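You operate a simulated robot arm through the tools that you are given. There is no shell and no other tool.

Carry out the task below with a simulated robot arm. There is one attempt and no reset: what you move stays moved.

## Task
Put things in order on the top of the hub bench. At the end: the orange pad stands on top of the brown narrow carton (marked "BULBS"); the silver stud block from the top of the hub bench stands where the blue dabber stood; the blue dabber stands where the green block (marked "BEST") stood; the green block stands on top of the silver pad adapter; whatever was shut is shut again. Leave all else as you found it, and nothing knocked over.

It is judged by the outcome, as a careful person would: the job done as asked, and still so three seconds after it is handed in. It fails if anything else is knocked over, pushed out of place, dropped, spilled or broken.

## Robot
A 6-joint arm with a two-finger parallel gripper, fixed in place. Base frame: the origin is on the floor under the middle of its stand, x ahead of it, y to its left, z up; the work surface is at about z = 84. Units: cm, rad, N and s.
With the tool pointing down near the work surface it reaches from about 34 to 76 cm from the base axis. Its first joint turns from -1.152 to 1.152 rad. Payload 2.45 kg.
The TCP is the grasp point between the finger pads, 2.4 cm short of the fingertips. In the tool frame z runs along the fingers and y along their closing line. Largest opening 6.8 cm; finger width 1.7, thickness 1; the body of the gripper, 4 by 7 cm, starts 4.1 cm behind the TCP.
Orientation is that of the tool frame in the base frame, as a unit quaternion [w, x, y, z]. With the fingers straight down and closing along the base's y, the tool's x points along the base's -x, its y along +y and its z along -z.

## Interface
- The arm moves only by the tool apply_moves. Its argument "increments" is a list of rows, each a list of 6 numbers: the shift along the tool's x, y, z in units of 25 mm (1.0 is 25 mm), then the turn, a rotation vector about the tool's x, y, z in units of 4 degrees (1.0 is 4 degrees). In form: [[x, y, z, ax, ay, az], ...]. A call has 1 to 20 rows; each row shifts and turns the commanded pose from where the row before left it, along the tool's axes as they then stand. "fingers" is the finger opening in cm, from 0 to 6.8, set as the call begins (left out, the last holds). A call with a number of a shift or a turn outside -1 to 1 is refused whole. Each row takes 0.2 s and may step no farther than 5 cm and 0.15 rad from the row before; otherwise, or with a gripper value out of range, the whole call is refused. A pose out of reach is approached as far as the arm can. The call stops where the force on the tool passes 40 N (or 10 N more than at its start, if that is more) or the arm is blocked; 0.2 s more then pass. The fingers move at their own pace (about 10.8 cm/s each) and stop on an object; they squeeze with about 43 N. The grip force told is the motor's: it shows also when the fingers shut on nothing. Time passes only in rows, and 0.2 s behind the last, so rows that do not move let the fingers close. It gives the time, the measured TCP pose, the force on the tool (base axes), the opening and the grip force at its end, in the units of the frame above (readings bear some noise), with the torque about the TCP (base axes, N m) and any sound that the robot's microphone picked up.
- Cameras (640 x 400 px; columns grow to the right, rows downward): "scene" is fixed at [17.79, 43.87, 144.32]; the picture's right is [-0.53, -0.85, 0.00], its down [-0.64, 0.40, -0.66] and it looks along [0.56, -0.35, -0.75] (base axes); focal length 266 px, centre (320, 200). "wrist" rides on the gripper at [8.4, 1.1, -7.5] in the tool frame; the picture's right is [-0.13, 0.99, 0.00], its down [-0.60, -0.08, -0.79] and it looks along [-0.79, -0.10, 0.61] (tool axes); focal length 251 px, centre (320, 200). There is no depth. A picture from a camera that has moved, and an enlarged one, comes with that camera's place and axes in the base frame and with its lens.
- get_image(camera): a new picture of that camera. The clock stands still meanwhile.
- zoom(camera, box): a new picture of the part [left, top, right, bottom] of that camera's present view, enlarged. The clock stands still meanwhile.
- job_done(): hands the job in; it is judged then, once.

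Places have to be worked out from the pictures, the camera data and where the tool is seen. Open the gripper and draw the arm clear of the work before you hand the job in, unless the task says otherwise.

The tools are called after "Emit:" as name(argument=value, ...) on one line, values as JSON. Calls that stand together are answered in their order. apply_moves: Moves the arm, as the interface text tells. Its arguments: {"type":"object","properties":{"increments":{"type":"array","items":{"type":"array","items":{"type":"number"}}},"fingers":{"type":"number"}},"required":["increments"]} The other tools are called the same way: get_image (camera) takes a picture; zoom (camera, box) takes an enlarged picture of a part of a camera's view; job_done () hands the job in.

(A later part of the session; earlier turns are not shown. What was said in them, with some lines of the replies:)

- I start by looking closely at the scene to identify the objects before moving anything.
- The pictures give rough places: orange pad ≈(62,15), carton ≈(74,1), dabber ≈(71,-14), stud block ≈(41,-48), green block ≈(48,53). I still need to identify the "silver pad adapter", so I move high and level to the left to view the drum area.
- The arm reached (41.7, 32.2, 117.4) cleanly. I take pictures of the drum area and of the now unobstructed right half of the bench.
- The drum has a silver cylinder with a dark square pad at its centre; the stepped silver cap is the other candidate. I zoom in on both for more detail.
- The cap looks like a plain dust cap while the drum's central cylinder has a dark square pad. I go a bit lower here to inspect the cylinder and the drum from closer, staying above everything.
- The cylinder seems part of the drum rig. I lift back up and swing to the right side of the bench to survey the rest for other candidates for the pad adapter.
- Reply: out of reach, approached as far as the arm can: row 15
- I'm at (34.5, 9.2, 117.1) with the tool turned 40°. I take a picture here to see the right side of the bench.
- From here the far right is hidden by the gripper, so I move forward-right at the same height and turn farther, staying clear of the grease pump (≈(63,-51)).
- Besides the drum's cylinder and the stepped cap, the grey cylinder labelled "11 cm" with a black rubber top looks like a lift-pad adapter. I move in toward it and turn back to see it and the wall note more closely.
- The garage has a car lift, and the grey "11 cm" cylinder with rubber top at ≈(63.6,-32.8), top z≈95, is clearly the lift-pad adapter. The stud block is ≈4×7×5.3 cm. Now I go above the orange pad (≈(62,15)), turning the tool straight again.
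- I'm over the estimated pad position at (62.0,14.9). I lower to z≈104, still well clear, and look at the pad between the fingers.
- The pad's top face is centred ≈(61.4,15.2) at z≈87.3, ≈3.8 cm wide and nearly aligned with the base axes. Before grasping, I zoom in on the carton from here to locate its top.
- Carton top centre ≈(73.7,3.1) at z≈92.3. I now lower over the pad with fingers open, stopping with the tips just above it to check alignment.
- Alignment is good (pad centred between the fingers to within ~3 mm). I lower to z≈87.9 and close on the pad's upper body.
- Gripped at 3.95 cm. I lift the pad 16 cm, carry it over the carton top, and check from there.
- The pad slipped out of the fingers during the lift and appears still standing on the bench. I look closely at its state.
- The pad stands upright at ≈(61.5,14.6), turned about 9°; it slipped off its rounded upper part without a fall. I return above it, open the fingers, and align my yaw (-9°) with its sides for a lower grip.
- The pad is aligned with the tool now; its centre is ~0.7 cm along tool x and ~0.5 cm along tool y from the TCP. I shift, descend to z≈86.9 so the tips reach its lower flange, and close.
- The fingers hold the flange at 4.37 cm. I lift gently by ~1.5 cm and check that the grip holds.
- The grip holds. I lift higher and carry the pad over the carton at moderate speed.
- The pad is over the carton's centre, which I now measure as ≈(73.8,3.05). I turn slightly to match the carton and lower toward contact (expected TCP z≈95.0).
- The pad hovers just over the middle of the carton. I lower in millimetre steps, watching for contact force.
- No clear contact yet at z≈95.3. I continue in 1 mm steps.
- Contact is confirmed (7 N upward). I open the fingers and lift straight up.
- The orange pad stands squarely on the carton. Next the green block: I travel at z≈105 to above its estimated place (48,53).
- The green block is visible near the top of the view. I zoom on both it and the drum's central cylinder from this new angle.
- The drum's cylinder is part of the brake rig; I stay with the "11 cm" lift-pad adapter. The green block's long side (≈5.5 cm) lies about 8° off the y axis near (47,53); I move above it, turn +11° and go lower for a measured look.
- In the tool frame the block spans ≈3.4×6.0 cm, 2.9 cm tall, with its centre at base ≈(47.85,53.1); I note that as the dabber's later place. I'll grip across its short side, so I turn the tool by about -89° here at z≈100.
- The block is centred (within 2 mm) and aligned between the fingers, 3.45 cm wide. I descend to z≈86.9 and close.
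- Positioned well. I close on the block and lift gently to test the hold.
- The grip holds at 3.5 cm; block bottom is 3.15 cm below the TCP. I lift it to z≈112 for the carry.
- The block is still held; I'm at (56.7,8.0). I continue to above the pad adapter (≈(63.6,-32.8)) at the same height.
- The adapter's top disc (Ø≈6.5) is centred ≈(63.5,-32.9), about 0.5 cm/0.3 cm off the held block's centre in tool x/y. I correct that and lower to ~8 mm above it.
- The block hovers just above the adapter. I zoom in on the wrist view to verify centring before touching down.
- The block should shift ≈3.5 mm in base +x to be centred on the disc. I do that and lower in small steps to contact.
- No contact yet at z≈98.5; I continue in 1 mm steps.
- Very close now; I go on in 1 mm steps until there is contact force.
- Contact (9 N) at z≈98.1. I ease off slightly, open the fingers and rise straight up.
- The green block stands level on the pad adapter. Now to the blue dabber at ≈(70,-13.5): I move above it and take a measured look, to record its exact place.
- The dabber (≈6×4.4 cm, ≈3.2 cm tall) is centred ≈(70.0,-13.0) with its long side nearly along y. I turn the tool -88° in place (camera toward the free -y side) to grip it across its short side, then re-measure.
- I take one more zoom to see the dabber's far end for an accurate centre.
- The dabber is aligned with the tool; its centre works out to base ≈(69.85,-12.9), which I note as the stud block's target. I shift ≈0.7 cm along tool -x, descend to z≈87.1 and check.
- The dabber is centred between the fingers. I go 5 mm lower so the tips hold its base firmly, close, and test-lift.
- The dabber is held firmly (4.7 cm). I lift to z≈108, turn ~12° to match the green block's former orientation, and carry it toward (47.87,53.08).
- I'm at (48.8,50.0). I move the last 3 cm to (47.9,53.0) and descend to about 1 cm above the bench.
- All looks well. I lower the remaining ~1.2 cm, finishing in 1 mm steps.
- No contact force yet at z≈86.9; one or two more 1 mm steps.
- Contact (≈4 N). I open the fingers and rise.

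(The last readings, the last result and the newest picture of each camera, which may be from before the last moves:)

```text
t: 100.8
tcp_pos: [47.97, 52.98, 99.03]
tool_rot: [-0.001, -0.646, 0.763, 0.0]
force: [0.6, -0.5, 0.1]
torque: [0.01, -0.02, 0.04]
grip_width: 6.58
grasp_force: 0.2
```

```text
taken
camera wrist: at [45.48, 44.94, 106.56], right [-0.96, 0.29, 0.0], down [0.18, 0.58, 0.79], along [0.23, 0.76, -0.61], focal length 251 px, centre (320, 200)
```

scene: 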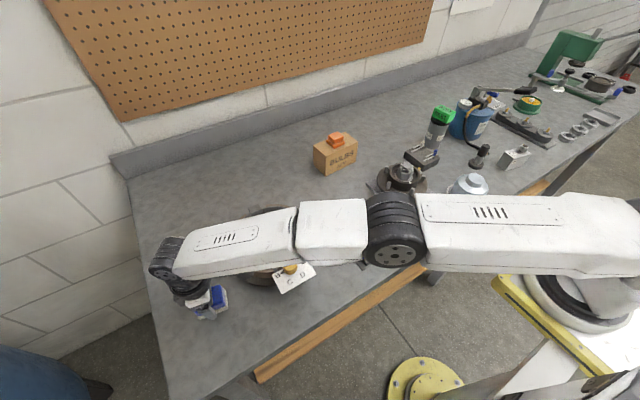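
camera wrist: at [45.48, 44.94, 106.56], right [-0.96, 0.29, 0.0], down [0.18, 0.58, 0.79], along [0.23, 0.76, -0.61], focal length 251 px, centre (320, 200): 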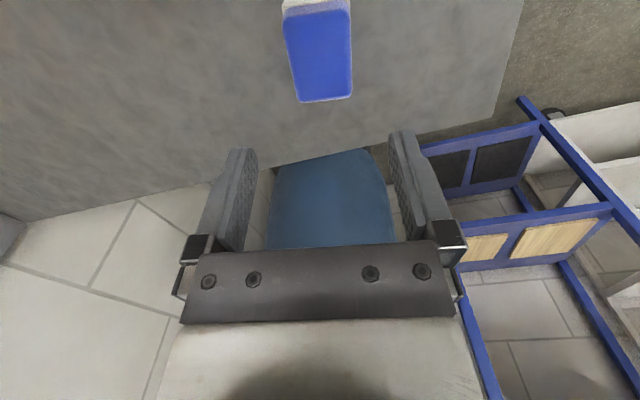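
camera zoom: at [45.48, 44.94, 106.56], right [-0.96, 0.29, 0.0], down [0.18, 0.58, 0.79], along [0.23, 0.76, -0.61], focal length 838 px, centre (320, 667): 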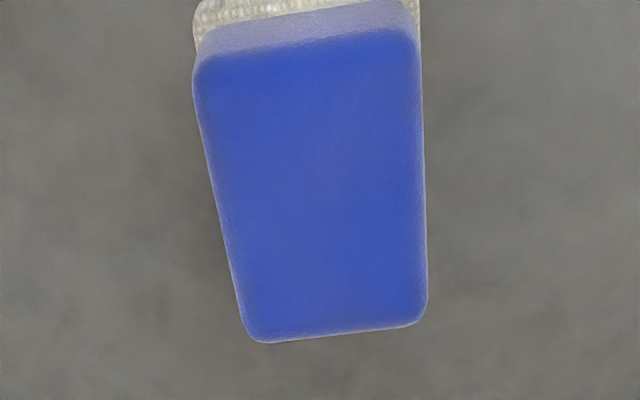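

The dabber stands at the green block's former place (centre ≈(47.9,52.9), within 2 mm). Now I rise and travel across at z≈112 toward the stud block (≈(41.3,-47.5)).

Emit:
apply_moves(increments=[[0, 0, -0.8, 0, 0, 0], [0.3, 0, -1, 0, 0, 0], [0.5, -0.05, -1, 0, 0, 0], [0.8, -0.08, -1, 0, 0, 0], [0.955, -0.1, -0.8, 0, 0, 0], [0.955, -0.1, -0.6, 0, 0, 0], [0.955, -0.1, 0, 0, 0, 0], [0.955, -0.1, 0, 0, 0, 0], [0.955, -0.1, 0, 0, 0, 0], [0.955, -0.1, 0, 0, 0, 0], [0.955, -0.1, 0, 0, 0, 0], [0.955, -0.1, 0, 0, 0, 0], [0.955, -0.1, 0, 0, 0, 0], [0.955, -0.1, 0, 0, 0, 0], [0.955, -0.1, 0, 0, 0, 0], [0.955, -0.1, 0, 0, 0, 0], [0.955, -0.1, 0, 0, 0, 0], [0.955, -0.1, 0, 0, 0, 0], [0.955, -0.1, 0, 0, 0, 0], [0.955, -0.1, 0, 0, 0, 0]], fingers=6.8)

Emit:
apply_moves(increments=[[0.955, -0.1, 0, 0, 0, 0], [0.955, -0.1, 0, 0, 0, 0], [0.955, -0.1, 0, 0, 0, 0], [0.955, -0.1, 0, 0, 0, 0], [0.955, -0.1, 0, 0, 0, 0], [0.955, -0.1, 0, 0, 0, 0], [0.955, -0.1, 0, 0, 0, 0], [0.955, -0.1, 0, 0, 0, 0], [0.955, -0.1, 0, 0, 0, 0], [0.955, -0.1, 0, 0, 0, 0], [0.955, -0.1, 0, 0, 0, 0], [0.955, -0.1, 0, 0, 0, 0], [0.955, -0.1, 0, 0, 0, 0], [0.955, -0.1, 0, 0, 0, 0], [0.955, -0.1, 0, 0, 0, 0], [0.955, -0.1, 0, 0, 0, 0], [0.8, -0.1, 0, 0, 0, 0], [0.4, 0, 0, 0, 0, 0], [0, 0, 0, 0, 0, 0]])

Emit:
get_image(camera="wrist")

Emit:
get_image(camera="scene")

```text
t: 105.0
tcp_pos: [45.25, 10.6, 111.98]
tool_rot: [0.0, -0.646, 0.763, -0.001]
force: [0.4, -0.1, -0.4]
torque: [0.02, 0.0, 0.01]
grip_width: 6.8
grasp_force: 0.2
```

```text
t: 109.0
tcp_pos: [42.57, -30.84, 112.27]
tool_rot: [0.001, -0.647, 0.763, 0.0]
force: [-0.3, -0.4, 0.4]
torque: [0.03, -0.04, 0.0]
grip_width: 6.8
grasp_force: 0.0
```

```text
taken
camera wrist: at [40.04, -38.74, 119.77], right [-0.96, 0.29, 0.0], down [0.18, 0.58, 0.79], along [0.23, 0.76, -0.61], focal length 251 px, centre (320, 200)
```

wrist: 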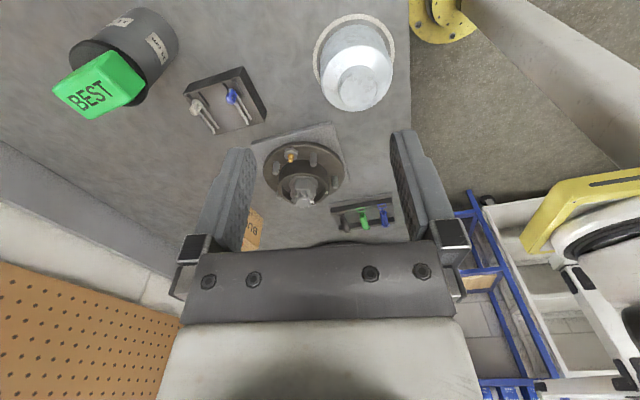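

```text
taken
```

scene: 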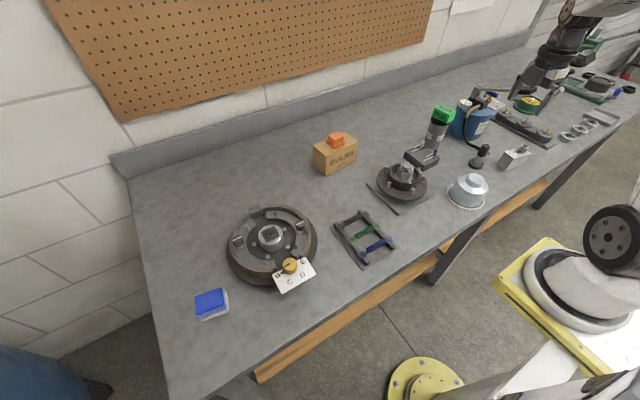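

The arm reaches fine in this orientation. I continue 17 cm to above the stud block and lower to z≈104 for measuring.

Emit:
apply_moves(increments=[[0.5, -0.05, 0, 0, 0, 0], [0.9, -0.08, 0, 0, 0, 0], [0.95, -0.08, 0, 0, 0, 0], [0.95, -0.08, 0, 0, 0, 0], [0.95, -0.08, 0, 0, 0, 0], [0.95, -0.08, 0, 0, 0, 0], [0.9, -0.08, 0.3, 0, 0, 0], [0.58, -0.07, 0.9, 0, 0, 0], [0, 0, 1, 0, 0, 0], [0, 0, 0.9, 0, 0, 0], [0, 0, 0, 0, 0, 0]])

Emit:
get_image(camera="wrist")

Emit:
zoom(camera="wrist", box=[230, 0, 410, 120])

```text
t: 111.4
tcp_pos: [41.29, -47.5, 104.52]
tool_rot: [0.0, -0.646, 0.763, 0.001]
force: [-0.8, -0.2, 0.6]
torque: [-0.01, 0.0, 0.0]
grip_width: 6.79
grasp_force: 0.2
```

```text
taken
camera wrist: at [38.77, -55.58, 112.07], right [-0.96, 0.29, 0.0], down [0.18, 0.58, 0.79], along [0.23, 0.76, -0.61], focal length 251 px, centre (320, 200)
```

wrist: 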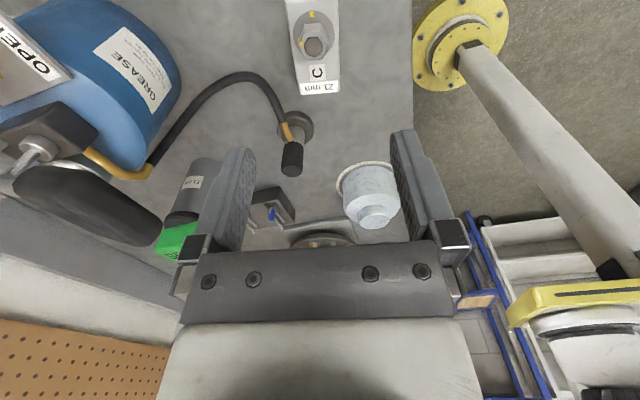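

```text
3.33 times, centred on (320, 60) of wrist
camera zoom: at [38.77, -55.58, 112.07], right [-0.96, 0.29, 0.0], down [0.18, 0.58, 0.79], along [0.23, 0.76, -0.61], focal length 838 px, centre (320, 667)
```

zoom: 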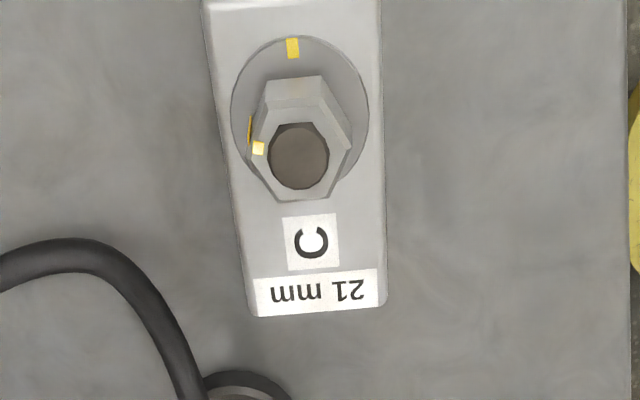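

The stud block's centre is ≈(41.8,-46.95), long axis 2.6° off the tool's x; stud top ≈92.1, block top ≈89.3. I align, and lower to z≈96 for a closer check, staying clear of the nut.

Emit:
apply_moves(increments=[[0, 0, 0, 0, 0, 0.66], [-0.27, -0.15, 0, 0, 0, 0], [0, 0, 0.9, 0, 0, 0], [0, 0, 0.9, 0, 0, 0], [0, 0, 0.9, 0, 0, 0], [0, 0, 0.7, 0, 0, 0], [0, 0, 0, 0, 0, 0]])

Emit:
get_image(camera="wrist")

Emit:
zoom(camera="wrist", box=[220, 20, 420, 160])

```text
t: 113.0
tcp_pos: [41.77, -46.87, 95.88]
tool_rot: [0.0, -0.629, 0.778, -0.001]
force: [-0.6, -0.6, 0.4]
torque: [0.02, 0.01, -0.01]
grip_width: 6.82
grasp_force: 0.1
```

```text
taken
camera wrist: at [38.92, -54.77, 103.32], right [-0.94, 0.34, 0.0], down [0.2, 0.57, 0.79], along [0.27, 0.75, -0.61], focal length 251 px, centre (320, 200)
```

wrist: 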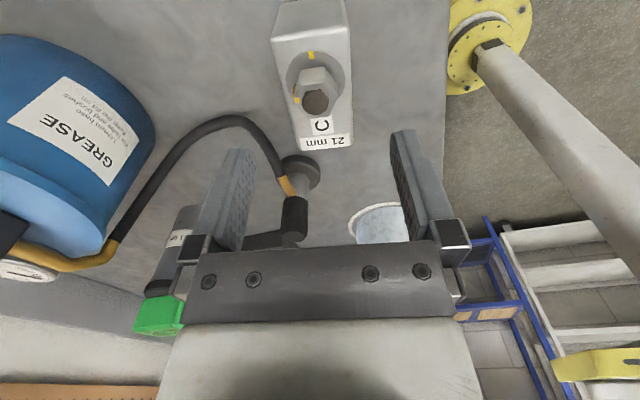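

```text
2.86 times, centred on (320, 90) of wrist
camera zoom: at [38.92, -54.77, 103.32], right [-0.94, 0.34, 0.0], down [0.2, 0.57, 0.79], along [0.27, 0.75, -0.61], focal length 718 px, centre (320, 514)
```

zoom: 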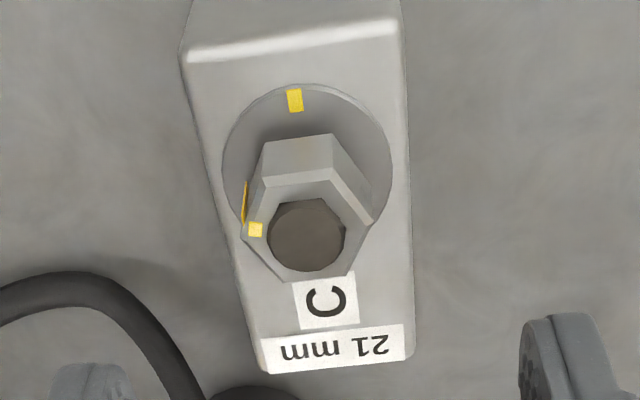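

The block is centred within 1 mm and aligned. I descend to TCP z≈89.0 (hand body ≈1 cm above the stud), then check.

Emit:
apply_moves(increments=[[0, -0.02, 0.8, 0, 0, 0], [0, 0, 0.8, 0, 0, 0], [0, 0, 0.6, 0, 0, 0], [0, 0, 0.36, 0, 0, 0], [0, 0, 0.2, 0, 0, 0], [0, 0, 0, 0, 0, 0]])

Emit:
get_image(camera="wrist")

Emit:
zoom(camera="scene", box=[480, 110, 560, 180])

```text
t: 114.4
tcp_pos: [41.95, -46.89, 88.96]
tool_rot: [0.0, -0.628, 0.778, 0.001]
force: [0.9, 0.2, 0.4]
torque: [0.01, -0.04, 0.05]
grip_width: 6.78
grasp_force: 0.1
```

```text
taken
camera wrist: at [39.09, -54.78, 96.44], right [-0.94, 0.34, 0.0], down [0.2, 0.57, 0.79], along [0.27, 0.75, -0.61], focal length 251 px, centre (320, 200)
```

wrist: 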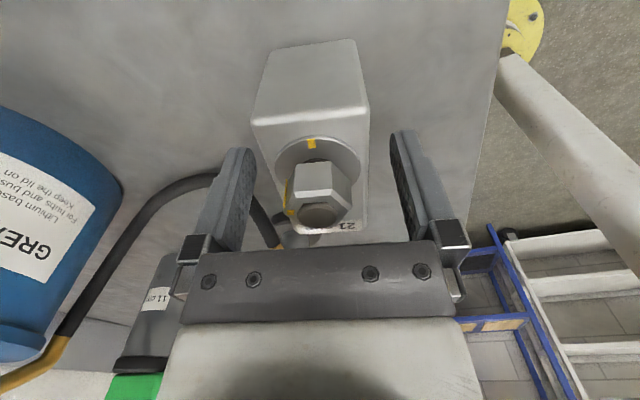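

```text
5.71 times, centred on (520, 145) of scene
camera zoom: at [17.79, 43.87, 144.32], right [-0.53, -0.85, 0.0], down [-0.64, 0.4, -0.66], along [0.56, -0.35, -0.75], focal length 1518 px, centre (-823, 514)
```

zoom: 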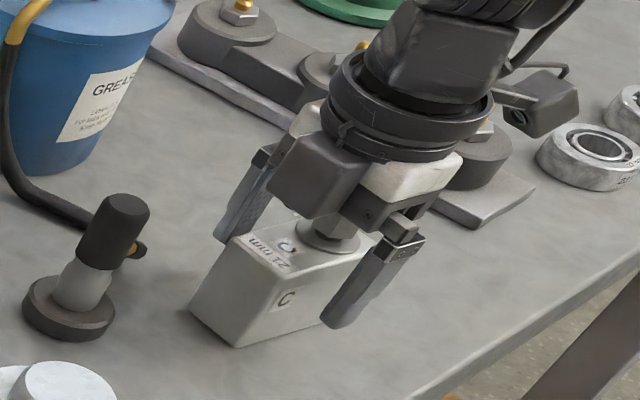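

Clear of the nut, with no contact forces. I close on the block's sides and test-lift slowly.

Emit:
apply_moves(increments=[[0, 0, 0, 0, 0, 0], [0, 0, 0, 0, 0, 0], [0, 0, 0, 0, 0, 0], [0, 0, 0, 0, 0, 0], [0, 0, 0, 0, 0, 0]], fingers=1.5)

Emit:
apply_moves(increments=[[0, 0, -0.08, 0, 0, 0], [0, 0, -0.12, 0, 0, 0], [0, 0, -0.2, 0, 0, 0], [0, 0, -0.2, 0, 0, 0], [0, 0, 0, 0, 0, 0]])

Emit:
get_image(camera="wrist")

Emit:
zoom(camera="scene", box=[480, 110, 560, 180])

```text
t: 115.6
tcp_pos: [41.95, -46.95, 88.93]
tool_rot: [0.0, -0.628, 0.778, -0.001]
force: [-0.8, -0.7, 0.6]
torque: [0.04, -0.03, 0.03]
grip_width: 4.0
grasp_force: 42.6
```

```text
t: 116.8
tcp_pos: [41.75, -47.0, 90.43]
tool_rot: [-0.001, -0.628, 0.778, -0.001]
force: [-0.1, -0.4, -4.4]
torque: [0.0, 0.0, 0.0]
grip_width: 3.98
grasp_force: 43.0
```

```text
taken
camera wrist: at [38.94, -54.88, 97.86], right [-0.94, 0.34, 0.0], down [0.2, 0.57, 0.79], along [0.27, 0.75, -0.61], focal length 251 px, centre (320, 200)
```

wrist: 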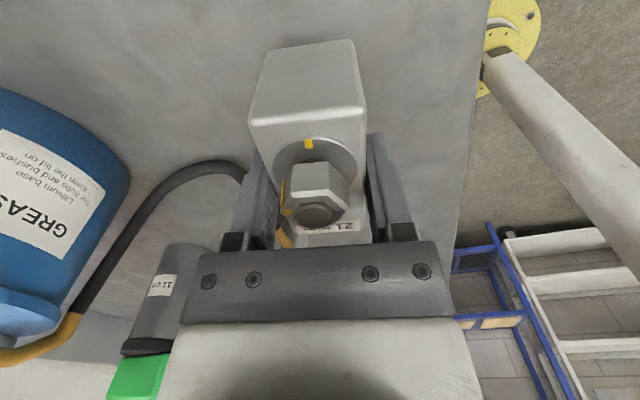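

```text
5.71 times, centred on (520, 145) of scene
camera zoom: at [17.79, 43.86, 144.32], right [-0.53, -0.85, 0.0], down [-0.64, 0.4, -0.66], along [0.56, -0.35, -0.75], focal length 1518 px, centre (-823, 514)
```

zoom: 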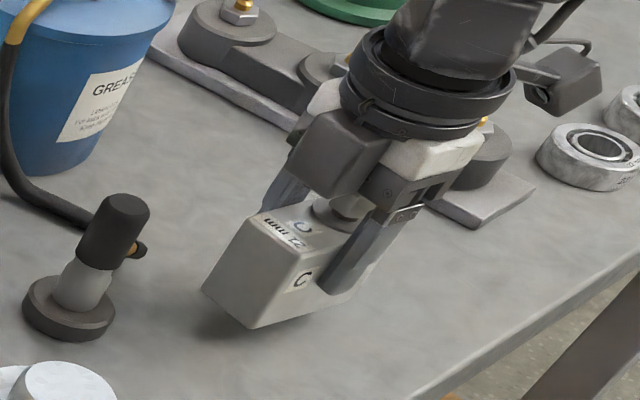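

The block is held (weight ≈4–5 N, nut untouched). I lift straight up to z≈112 and retrace my known-clear path back toward (42.6,-31).

Emit:
apply_moves(increments=[[0, 0, -0.4, 0, 0, 0], [0, 0, -0.6, 0, 0, 0], [0, 0, -0.8, 0, 0, 0], [0, 0, -0.8, 0, 0, 0], [0, 0, -0.8, 0, 0, 0], [0, 0, -0.8, 0, 0, 0], [0, 0, -0.8, 0, 0, 0], [0, 0, -0.8, 0, 0, 0], [0, 0, -0.8, 0, 0, 0], [0, 0, -0.8, 0, 0, 0], [0, 0, -0.6, 0, 0, 0], [0, 0, -0.5, 0, 0, 0], [-0.4, 0.07, 0, 0, 0, 0], [-0.8, 0.135, 0, 0, 0, 0], [-0.9, 0.15, 0, 0, 0, 0], [-0.9, 0.15, 0, 0, 0, 0], [-0.9, 0.15, 0, 0, 0, 0], [-0.9, 0.15, 0, 0, 0, 0], [-0.9, 0.15, 0, 0, 0, 0], [-0.6, 0.1, 0, 0, 0, 0]])

Emit:
get_image(camera="scene")

```text
t: 121.0
tcp_pos: [42.52, -31.03, 111.44]
tool_rot: [0.0, -0.628, 0.779, 0.0]
force: [0.6, 0.9, -5.3]
torque: [0.0, -0.02, 0.04]
grip_width: 3.99
grasp_force: 43.0
```

```text
taken
```

scene: 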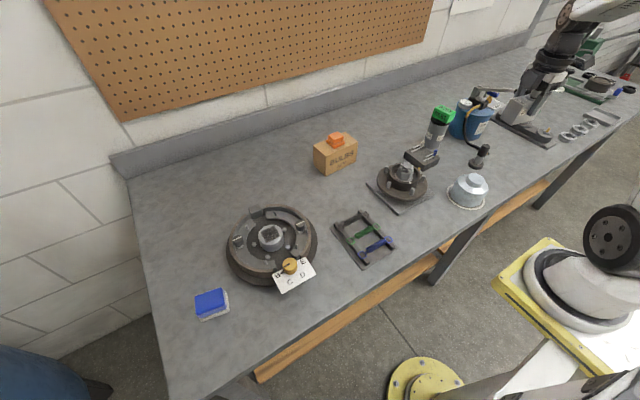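

Clear. I turn -14.6° to match the dabber's former orientation and carry the stud block toward (69.87,-12.8) at z≈111.

Emit:
apply_moves(increments=[[0, 0, 0, 0, 0, -0.92], [0, 0, 0, 0, 0, -0.91], [0, 0, 0, 0, 0, -0.91], [0, 0, 0, 0, 0, -0.91], [-0.25, -0.4, 0, 0, 0, 0], [-0.45, -0.75, 0, 0, 0, 0], [-0.53, -0.88, 0, 0, 0, 0], [-0.53, -0.88, 0, 0, 0, 0], [-0.53, -0.88, 0, 0, 0, 0], [-0.53, -0.88, 0, 0, 0, 0], [-0.53, -0.88, 0, 0, 0, 0], [-0.53, -0.88, 0, 0, 0, 0], [-0.53, -0.88, 0, 0, 0, 0], [-0.53, -0.88, 0, 0, 0, 0], [-0.53, -0.88, 0, 0, 0, 0], [-0.53, -0.88, 0, 0, 0, 0], [-0.53, -0.88, 0, 0, 0, 0], [-0.28, -0.4, 0, 0, 0, 0], [0, 0, 0, 0, 0, 0]])

Emit:
get_image(camera="wrist")

```text
t: 125.0
tcp_pos: [69.77, -12.92, 111.79]
tool_rot: [-0.001, 0.721, -0.692, 0.0]
force: [1.0, 0.2, -4.4]
torque: [0.01, 0.01, 0.0]
grip_width: 3.96
grasp_force: 43.1
```

```text
taken
camera wrist: at [69.15, -21.26, 119.14], right [-1.0, 0.09, 0.0], down [0.05, 0.61, 0.79], along [0.07, 0.79, -0.61], focal length 251 px, centre (320, 200)
```

wrist: 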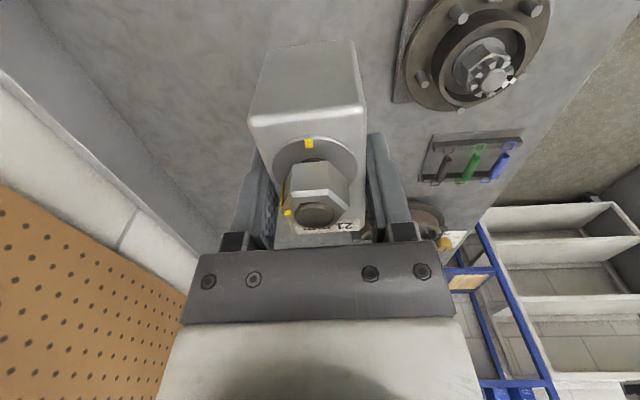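

The block is above its target. I lower it to ≈1 cm above the bench.

Emit:
apply_moves(increments=[[-0.02, -0.02, 0.5, 0, 0, 0], [0, 0, 0.8, 0, 0, 0], [0, 0, 0.9, 0, 0, 0], [0, 0, 0.9, 0, 0, 0], [0, 0, 0.9, 0, 0, 0], [0, 0, 0.9, 0, 0, 0], [0, 0, 0.9, 0, 0, 0], [0, 0, 0.9, 0, 0, 0], [0, 0, 0.8, 0, 0, 0], [0, 0, 0.6, 0, 0, 0], [0, 0, 0.4, 0, 0, 0], [0, 0, 0, 0, 0, 0]])

Emit:
get_image(camera="wrist")

Emit:
zoom(camera="scene", box=[320, 90, 480, 200])

```text
t: 127.6
tcp_pos: [70.1, -12.77, 90.29]
tool_rot: [0.0, 0.722, -0.692, 0.0]
force: [0.6, -0.3, -3.7]
torque: [0.03, 0.03, 0.0]
grip_width: 3.98
grasp_force: 43.0
```

```text
taken
camera wrist: at [69.33, -21.15, 97.77], right [-1.0, 0.09, 0.0], down [0.05, 0.61, 0.79], along [0.07, 0.79, -0.61], focal length 251 px, centre (320, 200)
```

wrist: 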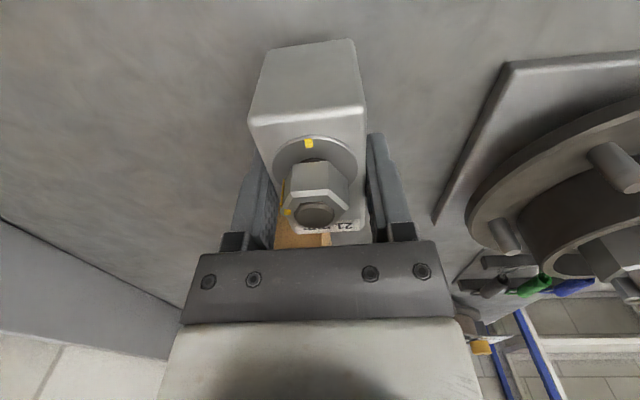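

```text
3.64 times, centred on (400, 145) of scene
camera zoom: at [17.8, 43.87, 144.32], right [-0.53, -0.85, 0.0], down [-0.64, 0.4, -0.66], along [0.56, -0.35, -0.75], focal length 966 px, centre (29, 400)
```

zoom: 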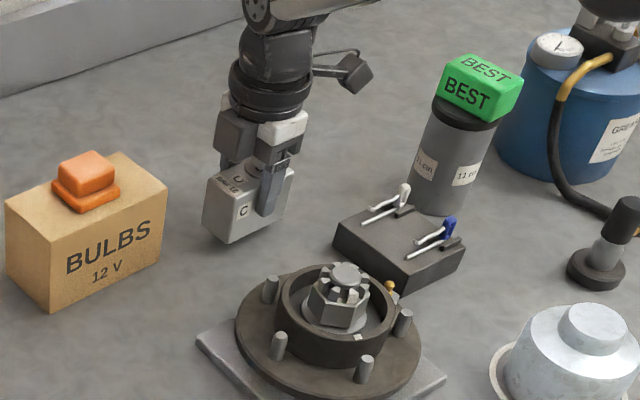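

About 1.2 cm to go, all neighbours clear. I lower to just above the bench and then by millimetres.

Emit:
apply_moves(increments=[[0, 0, 0.15, 0, 0, 0], [0, 0, 0.15, 0, 0, 0], [0, 0, 0.08, 0, 0, 0], [0, 0, 0, 0, 0, 0]])

Emit:
apply_moves(increments=[[0, 0, 0.04, 0, 0, 0], [0, 0, 0.04, 0, 0, 0], [0, 0, 0, 0, 0, 0]])

```text
t: 128.6
tcp_pos: [70.0, -12.76, 89.42]
tool_rot: [0.0, 0.722, -0.692, 0.0]
force: [0.1, 0.1, -4.0]
torque: [0.04, -0.01, 0.02]
grip_width: 3.96
grasp_force: 43.3
```

```text
t: 129.4
tcp_pos: [69.91, -12.79, 89.25]
tool_rot: [-0.001, 0.721, -0.692, 0.0]
force: [-0.5, 0.3, -3.5]
torque: [0.01, 0.0, 0.0]
grip_width: 3.99
grasp_force: 43.0
```

No contact yet (still carrying ≈4 N). I continue in small steps.

Emit:
apply_moves(increments=[[0, 0, 0.04, 0, 0, 0], [0, 0, 0.04, 0, 0, 0], [0, 0, 0, 0, 0, 0]])

```text
t: 130.2
tcp_pos: [69.81, -12.68, 88.99]
tool_rot: [0.0, 0.722, -0.692, 0.0]
force: [-0.4, 0.4, -4.2]
torque: [0.06, 0.02, -0.03]
grip_width: 3.98
grasp_force: 43.0
```

Emit:
apply_moves(increments=[[0, 0, 0.04, 0, 0, 0], [0, 0, 0, 0, 0, 0]])

```text
t: 130.8
tcp_pos: [69.86, -12.82, 88.84]
tool_rot: [-0.001, 0.722, -0.692, 0.0]
force: [0.0, -1.5, -1.3]
torque: [0.06, 0.03, 0.03]
grip_width: 3.99
grasp_force: 43.4
```

The load is starting to transfer to the bench (force now ≈-1 N). One more millimetre.

Emit:
apply_moves(increments=[[0, 0, 0.03, 0, 0, 0], [0, 0, 0, 0, 0, 0]])

```text
t: 131.4
tcp_pos: [69.84, -12.79, 88.93]
tool_rot: [-0.001, 0.722, -0.692, -0.001]
force: [-5.7, 3.6, 16.9]
torque: [0.11, 0.64, -0.07]
grip_width: 4.01
grasp_force: 42.5
```

Firm contact. I ease up a hair, open the fingers and rise straight up.

Emit:
apply_moves(increments=[[0, 0, -0.03, 0, 0, 0], [0, 0, 0, 0, 0, 0]])

Emit:
apply_moves(increments=[[0, 0, 0, 0, 0, 0], [0, 0, 0, 0, 0, 0], [0, 0, 0, 0, 0, 0]], fingers=6.2)

Emit:
apply_moves(increments=[[0, 0, -0.2, 0, 0, 0], [0, 0, -0.5, 0, 0, 0], [0, 0, -0.9, 0, 0, 0], [0, 0, -1, 0, 0, 0], [0, 0, -1, 0, 0, 0], [0, 0, -1, 0, 0, 0], [0, 0, -1, 0, 0, 0], [0, 0, 0, 0, 0, 0]])

Emit:
get_image(camera="wrist")

Emit:
zoom(camera="scene", box=[320, 90, 480, 200])

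```text
t: 132.0
tcp_pos: [69.84, -12.83, 88.95]
tool_rot: [0.0, 0.721, -0.693, 0.001]
force: [-2.1, -1.1, 14.5]
torque: [0.49, 0.37, 0.07]
grip_width: 3.98
grasp_force: 43.0
```

```text
t: 132.8
tcp_pos: [69.85, -12.77, 88.8]
tool_rot: [0.0, 0.722, -0.692, 0.0]
force: [-0.8, 0.9, -0.8]
torque: [0.0, 0.04, -0.01]
grip_width: 6.22
grasp_force: 0.0
```

```text
t: 134.6
tcp_pos: [69.83, -12.79, 102.89]
tool_rot: [0.0, 0.722, -0.692, 0.0]
force: [0.4, -0.3, -0.1]
torque: [0.03, 0.02, 0.03]
grip_width: 6.17
grasp_force: 0.2
```

```text
taken
camera wrist: at [69.13, -21.14, 110.48], right [-1.0, 0.09, 0.0], down [0.05, 0.61, 0.79], along [0.07, 0.79, -0.61], focal length 251 px, centre (320, 200)
```

wrist: 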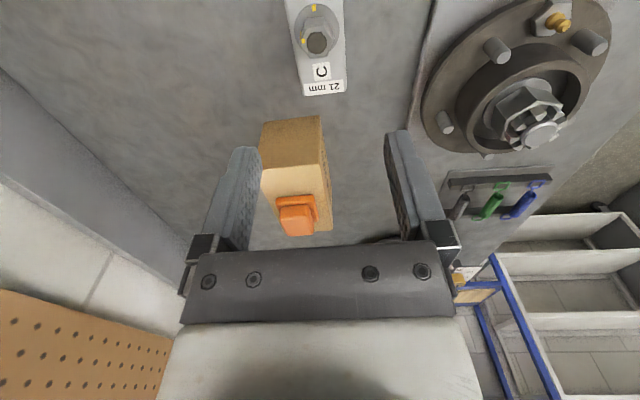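

```text
3.64 times, centred on (400, 145) of scene
camera zoom: at [17.79, 43.87, 144.32], right [-0.53, -0.85, 0.0], down [-0.64, 0.4, -0.66], along [0.56, -0.35, -0.75], focal length 966 px, centre (29, 400)
```

zoom: 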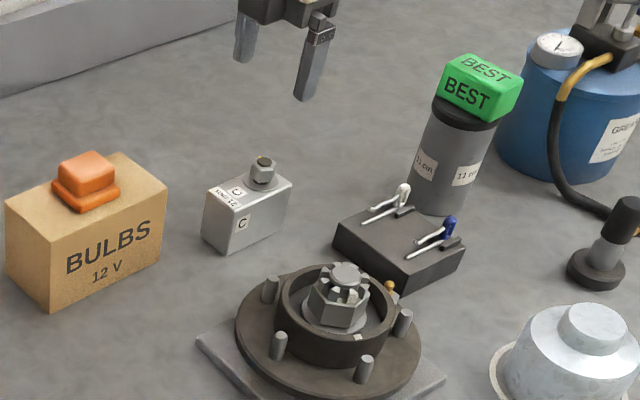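

All four items are in place and the stud block stands upright. I rise and draw the arm back to near its start position.

Emit:
apply_moves(increments=[[0, 0, -0.8, 0, 0, 0], [0, 0, -1, 0, 0, 0], [0, 0, -1, 0, 0, 0], [0, 0, -1, 0, 0, 0], [0, 0, -1, 0, 0, 0], [0, 0, -0.8, 0, 0, 0], [-0.04, 0.5, 0, 0, 0, 0], [-0.04, 0.9, 0, 0, 0, 0], [-0.04, 0.95, 0, 0, 0, 0], [-0.04, 0.95, 0, 0, 0, 0], [-0.04, 0.95, 0, 0, 0, 0], [-0.04, 0.95, 0, 0, 0, 0], [-0.04, 0.95, 0, 0, 0, 0], [-0.04, 0.95, 0, 0, 0, 0], [-0.04, 0.95, 0, 0, 0, 0], [-0.04, 0.95, 0, 0, 0, 0], [-0.04, 0.95, 0, 0, 0, 0], [-0.04, 0.95, 0, 0, 0, 0], [0, 0, 0, 0, 0, 0]])

Emit:
apply_moves(increments=[[0, 0, 0, 0, 0, 1], [0, 0, 0, 0, 0, 1], [0, 0, 0, 0, 0, 1], [0, 0, 0, 0, 0, 1], [0, 0, 0, 0, 0, 1], [0, 0, 0, 0, 0, 1], [0, 0, 0, 0, 0, 1], [0, 0, 0, 0, 0, 1], [0, 0, 0, 0, 0, 1], [0, 0, 0, 0, 0, 1], [0, 0, 0, 0, 0, 1], [0, 0, 0, 0, 0, 1], [0, 0, 0, 0, 0, 1], [0, 0, 0, 0, 0, 1], [0, 0, 0, 0, 0, 1], [0, 0, 0, 0, 0, 1], [0, 0, 0, 0, 0, 1], [0, 0, 0, 0, 0, 1], [0, 0, 0, 0, 0, 1], [0, 0, 0, 0, 0, 1]], fingers=6.8)

Emit:
get_image(camera="wrist")

Emit:
get_image(camera="scene")

Emit:
zoom(camera="scene", box=[410, 95, 470, 170])

```text
t: 138.6
tcp_pos: [42.48, -12.77, 116.88]
tool_rot: [0.001, 0.722, -0.692, 0.0]
force: [0.0, 0.5, 0.4]
torque: [0.0, -0.03, -0.03]
grip_width: 6.21
grasp_force: 0.1
```

```text
t: 142.8
tcp_pos: [42.66, -12.83, 116.87]
tool_rot: [0.001, -0.108, 0.994, 0.0]
force: [0.8, -0.6, -0.3]
torque: [-0.01, -0.02, 0.0]
grip_width: 6.81
grasp_force: 0.1
```

```text
taken
camera wrist: at [34.12, -13.38, 124.43], right [-0.09, 1.0, 0.0], down [0.61, 0.05, 0.79], along [0.79, 0.07, -0.61], focal length 251 px, centre (320, 200)
```

wrist: 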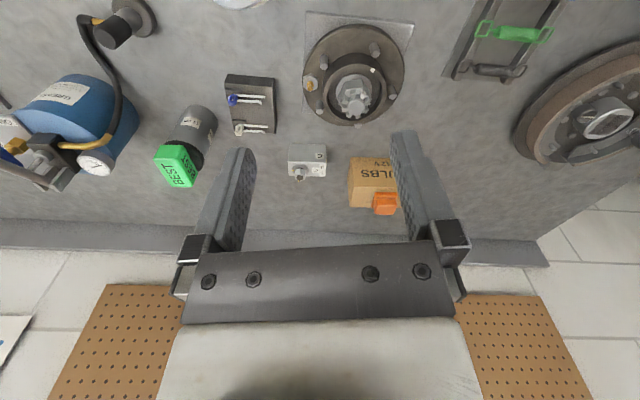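

```text
taken
```

scene: 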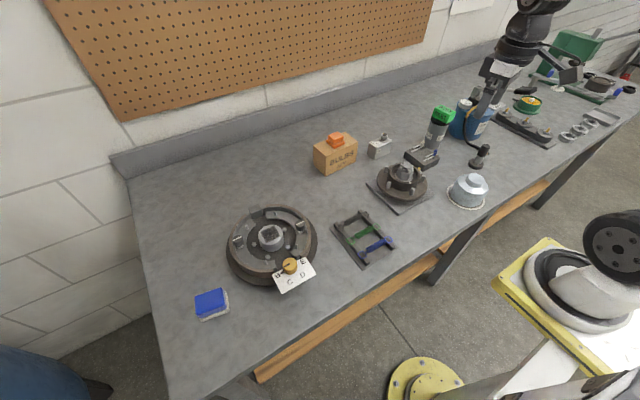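

```text
5.33 times, centred on (440, 132) of scene
camera zoom: at [17.79, 43.87, 144.32], right [-0.53, -0.85, 0.0], down [-0.64, 0.4, -0.66], along [0.56, -0.35, -0.75], focal length 1416 px, centre (-320, 560)
```

zoom: 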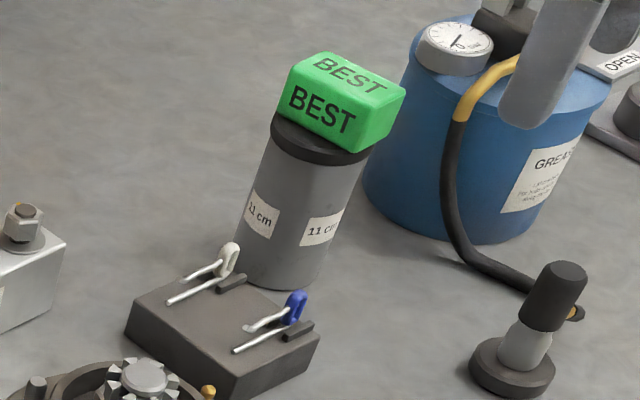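

Everything looks in order. I zoom in on the green block from both cameras to verify it is well centred on the adapter.

Emit:
zoom(camera="scene", box=[425, 100, 465, 130])

Emit:
zoom(camera="wrist", box=[130, 90, 250, 200])

Emit:
zoom(camera="wrist", box=[280, 130, 440, 230])

Emit:
zoom(camera="scene", box=[170, 190, 330, 330])

```text
13.33 times, centred on (445, 115) of scene
camera zoom: at [17.79, 43.87, 144.32], right [-0.53, -0.85, 0.0], down [-0.64, 0.4, -0.66], along [0.56, -0.35, -0.75], focal length 3541 px, centre (-1347, 1333)
```

zoom: 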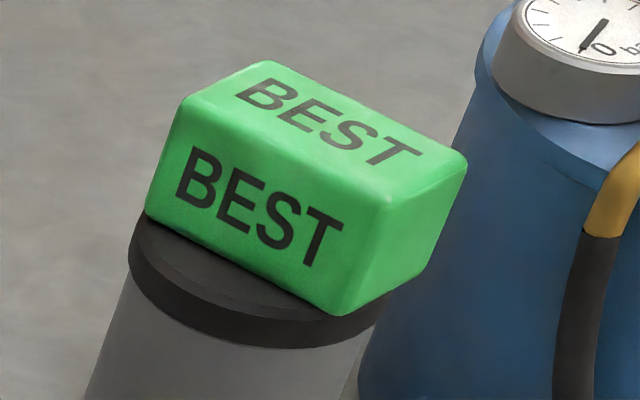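

```text
3.64 times, centred on (190, 145) of wrist
camera zoom: at [34.12, -13.38, 124.43], right [-0.09, 1.0, 0.0], down [0.61, 0.05, 0.79], along [0.79, 0.07, -0.61], focal length 914 px, centre (793, 400)
```

zoom: 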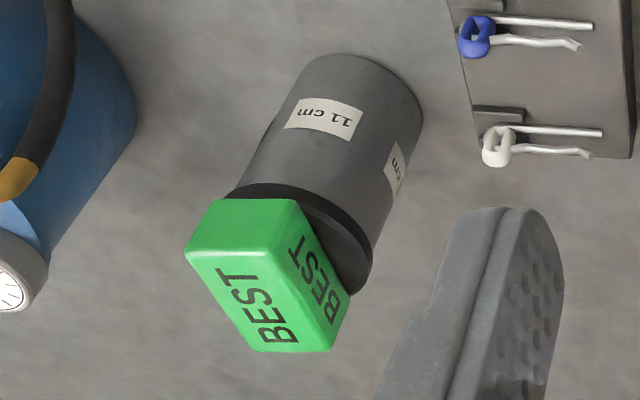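

```text
4.00 times, centred on (360, 180) of wrist
camera zoom: at [34.12, -13.38, 124.43], right [-0.09, 1.0, 0.0], down [0.61, 0.05, 0.79], along [0.79, 0.07, -0.61], focal length 1006 px, centre (160, 280)
```

zoom: 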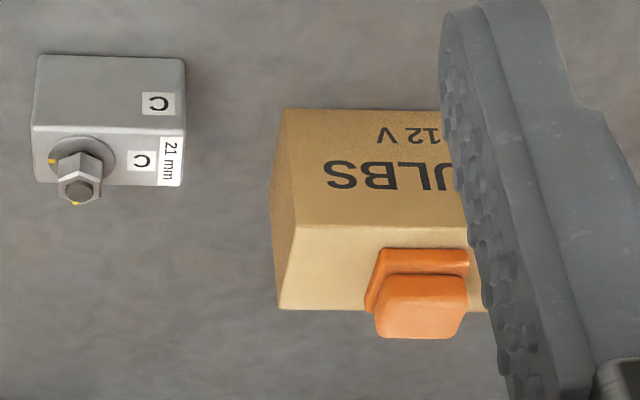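

```text
2.86 times, centred on (250, 260) of scene
camera zoom: at [17.79, 43.87, 144.32], right [-0.53, -0.85, 0.0], down [-0.64, 0.4, -0.66], along [0.56, -0.35, -0.75], focal length 759 px, centre (520, 29)
```

zoom: 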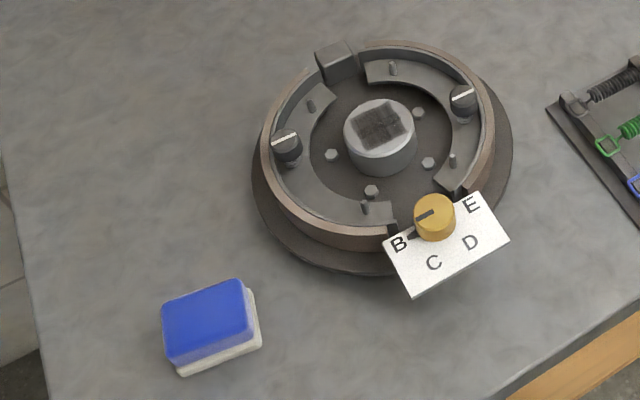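

The green block sits ~0.6 cm off the disc's centre, well supported and stable; the pad lies fully on the carton. For certainty about the adapter's identity I take one more look at the drum's hub from this angle.

Emit:
zoom(camera="wrist", box=[540, 70, 640, 170])

Emit:
zoom(camera="wrist", box=[280, 0, 440, 130])

Emit:
zoom(camera="wrist", box=[0, 300, 160, 400])

```text
4.00 times, centred on (590, 120) of wrist
camera zoom: at [34.12, -13.38, 124.43], right [-0.09, 1.0, 0.0], down [0.61, 0.05, 0.79], along [0.79, 0.07, -0.61], focal length 1006 px, centre (-760, 520)
```

zoom: 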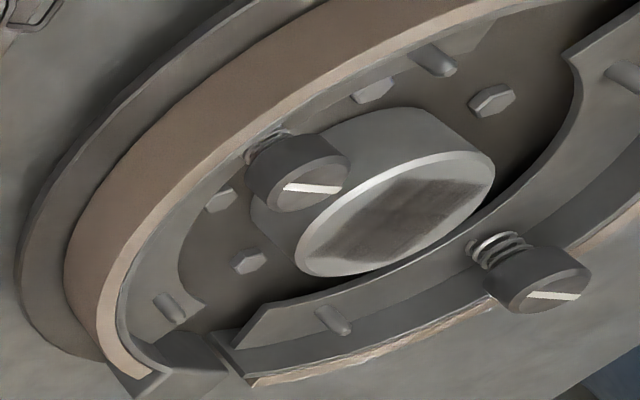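

```text
3.08 times, centred on (360, 65) of wrist
camera zoom: at [34.12, -13.38, 124.43], right [-0.09, 1.0, 0.0], down [0.61, 0.05, 0.79], along [0.79, 0.07, -0.61], focal length 774 px, centre (197, 615)
```

zoom: 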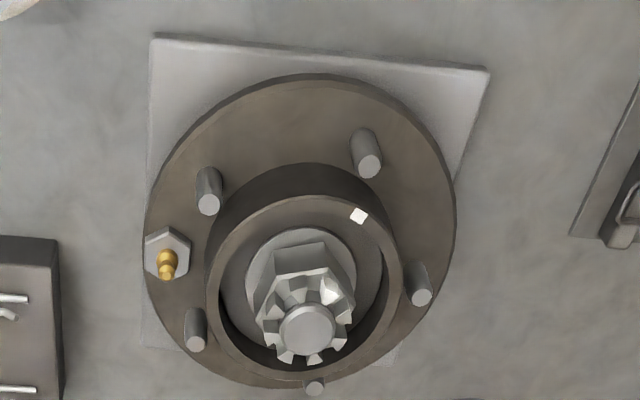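

```text
4.00 times, centred on (80, 350) of wrist
camera zoom: at [34.12, -13.38, 124.43], right [-0.09, 1.0, 0.0], down [0.61, 0.05, 0.79], along [0.79, 0.07, -0.61], focal length 1006 px, centre (1280, -400)
```

zoom: 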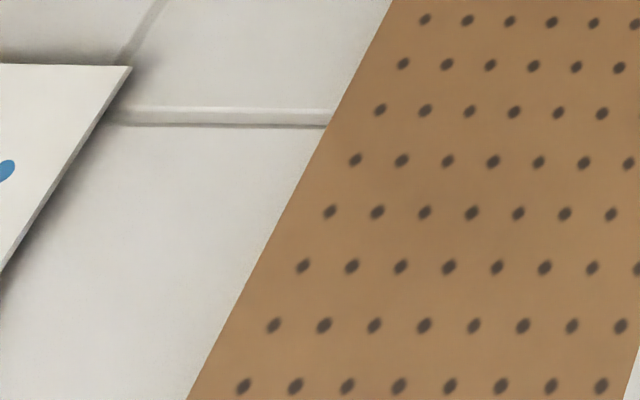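

The drum's cylinder is just the brake's spindle, so the "11 cm" lift-pad adapter was the right one. Pad on carton, stud block at the dabber's place, dabber at the green block's place, and green block on the adapter are all standing still; nothing was opened, the gripper is open and the arm is clear, so I hand the job in.

Emit:
job_done()

```text
The job is handed in.
```

I've handed the job in with all four items moved as asked. Nothing else on the bench was moved or knocked over that I could see.

- **Orange pad:** it stands on the BULBS carton, fully supported, slightly toward the back. My first grip slipped during the lift; it stayed upright on the bench, and a lower grip then held.
- **Green block:** it stands on the pad adapter, about 0.6 cm off centre. Its corners overhang slightly, but it had not moved in the minute or so since I placed it.
- **Blue dabber:** it stands where the green block stood, within about 2 mm by my measurement.
- **Silver stud block:** it stands where the dabber stood, in the same orientation. I did not touch its nut.

**Which object is the pad adapter:** nothing on the bench is labelled "pad adapter". I took it to be the grey cylinder marked "11 cm" with a black rubber top. I ruled out the silver cap near the hub and the silver cylinder in the middle of the drum brake. If the adapter was one of those, the green block is in the wrong place.

Nothing needed opening, so there was nothing to shut again. The gripper is open and the arm is clear of the bench.
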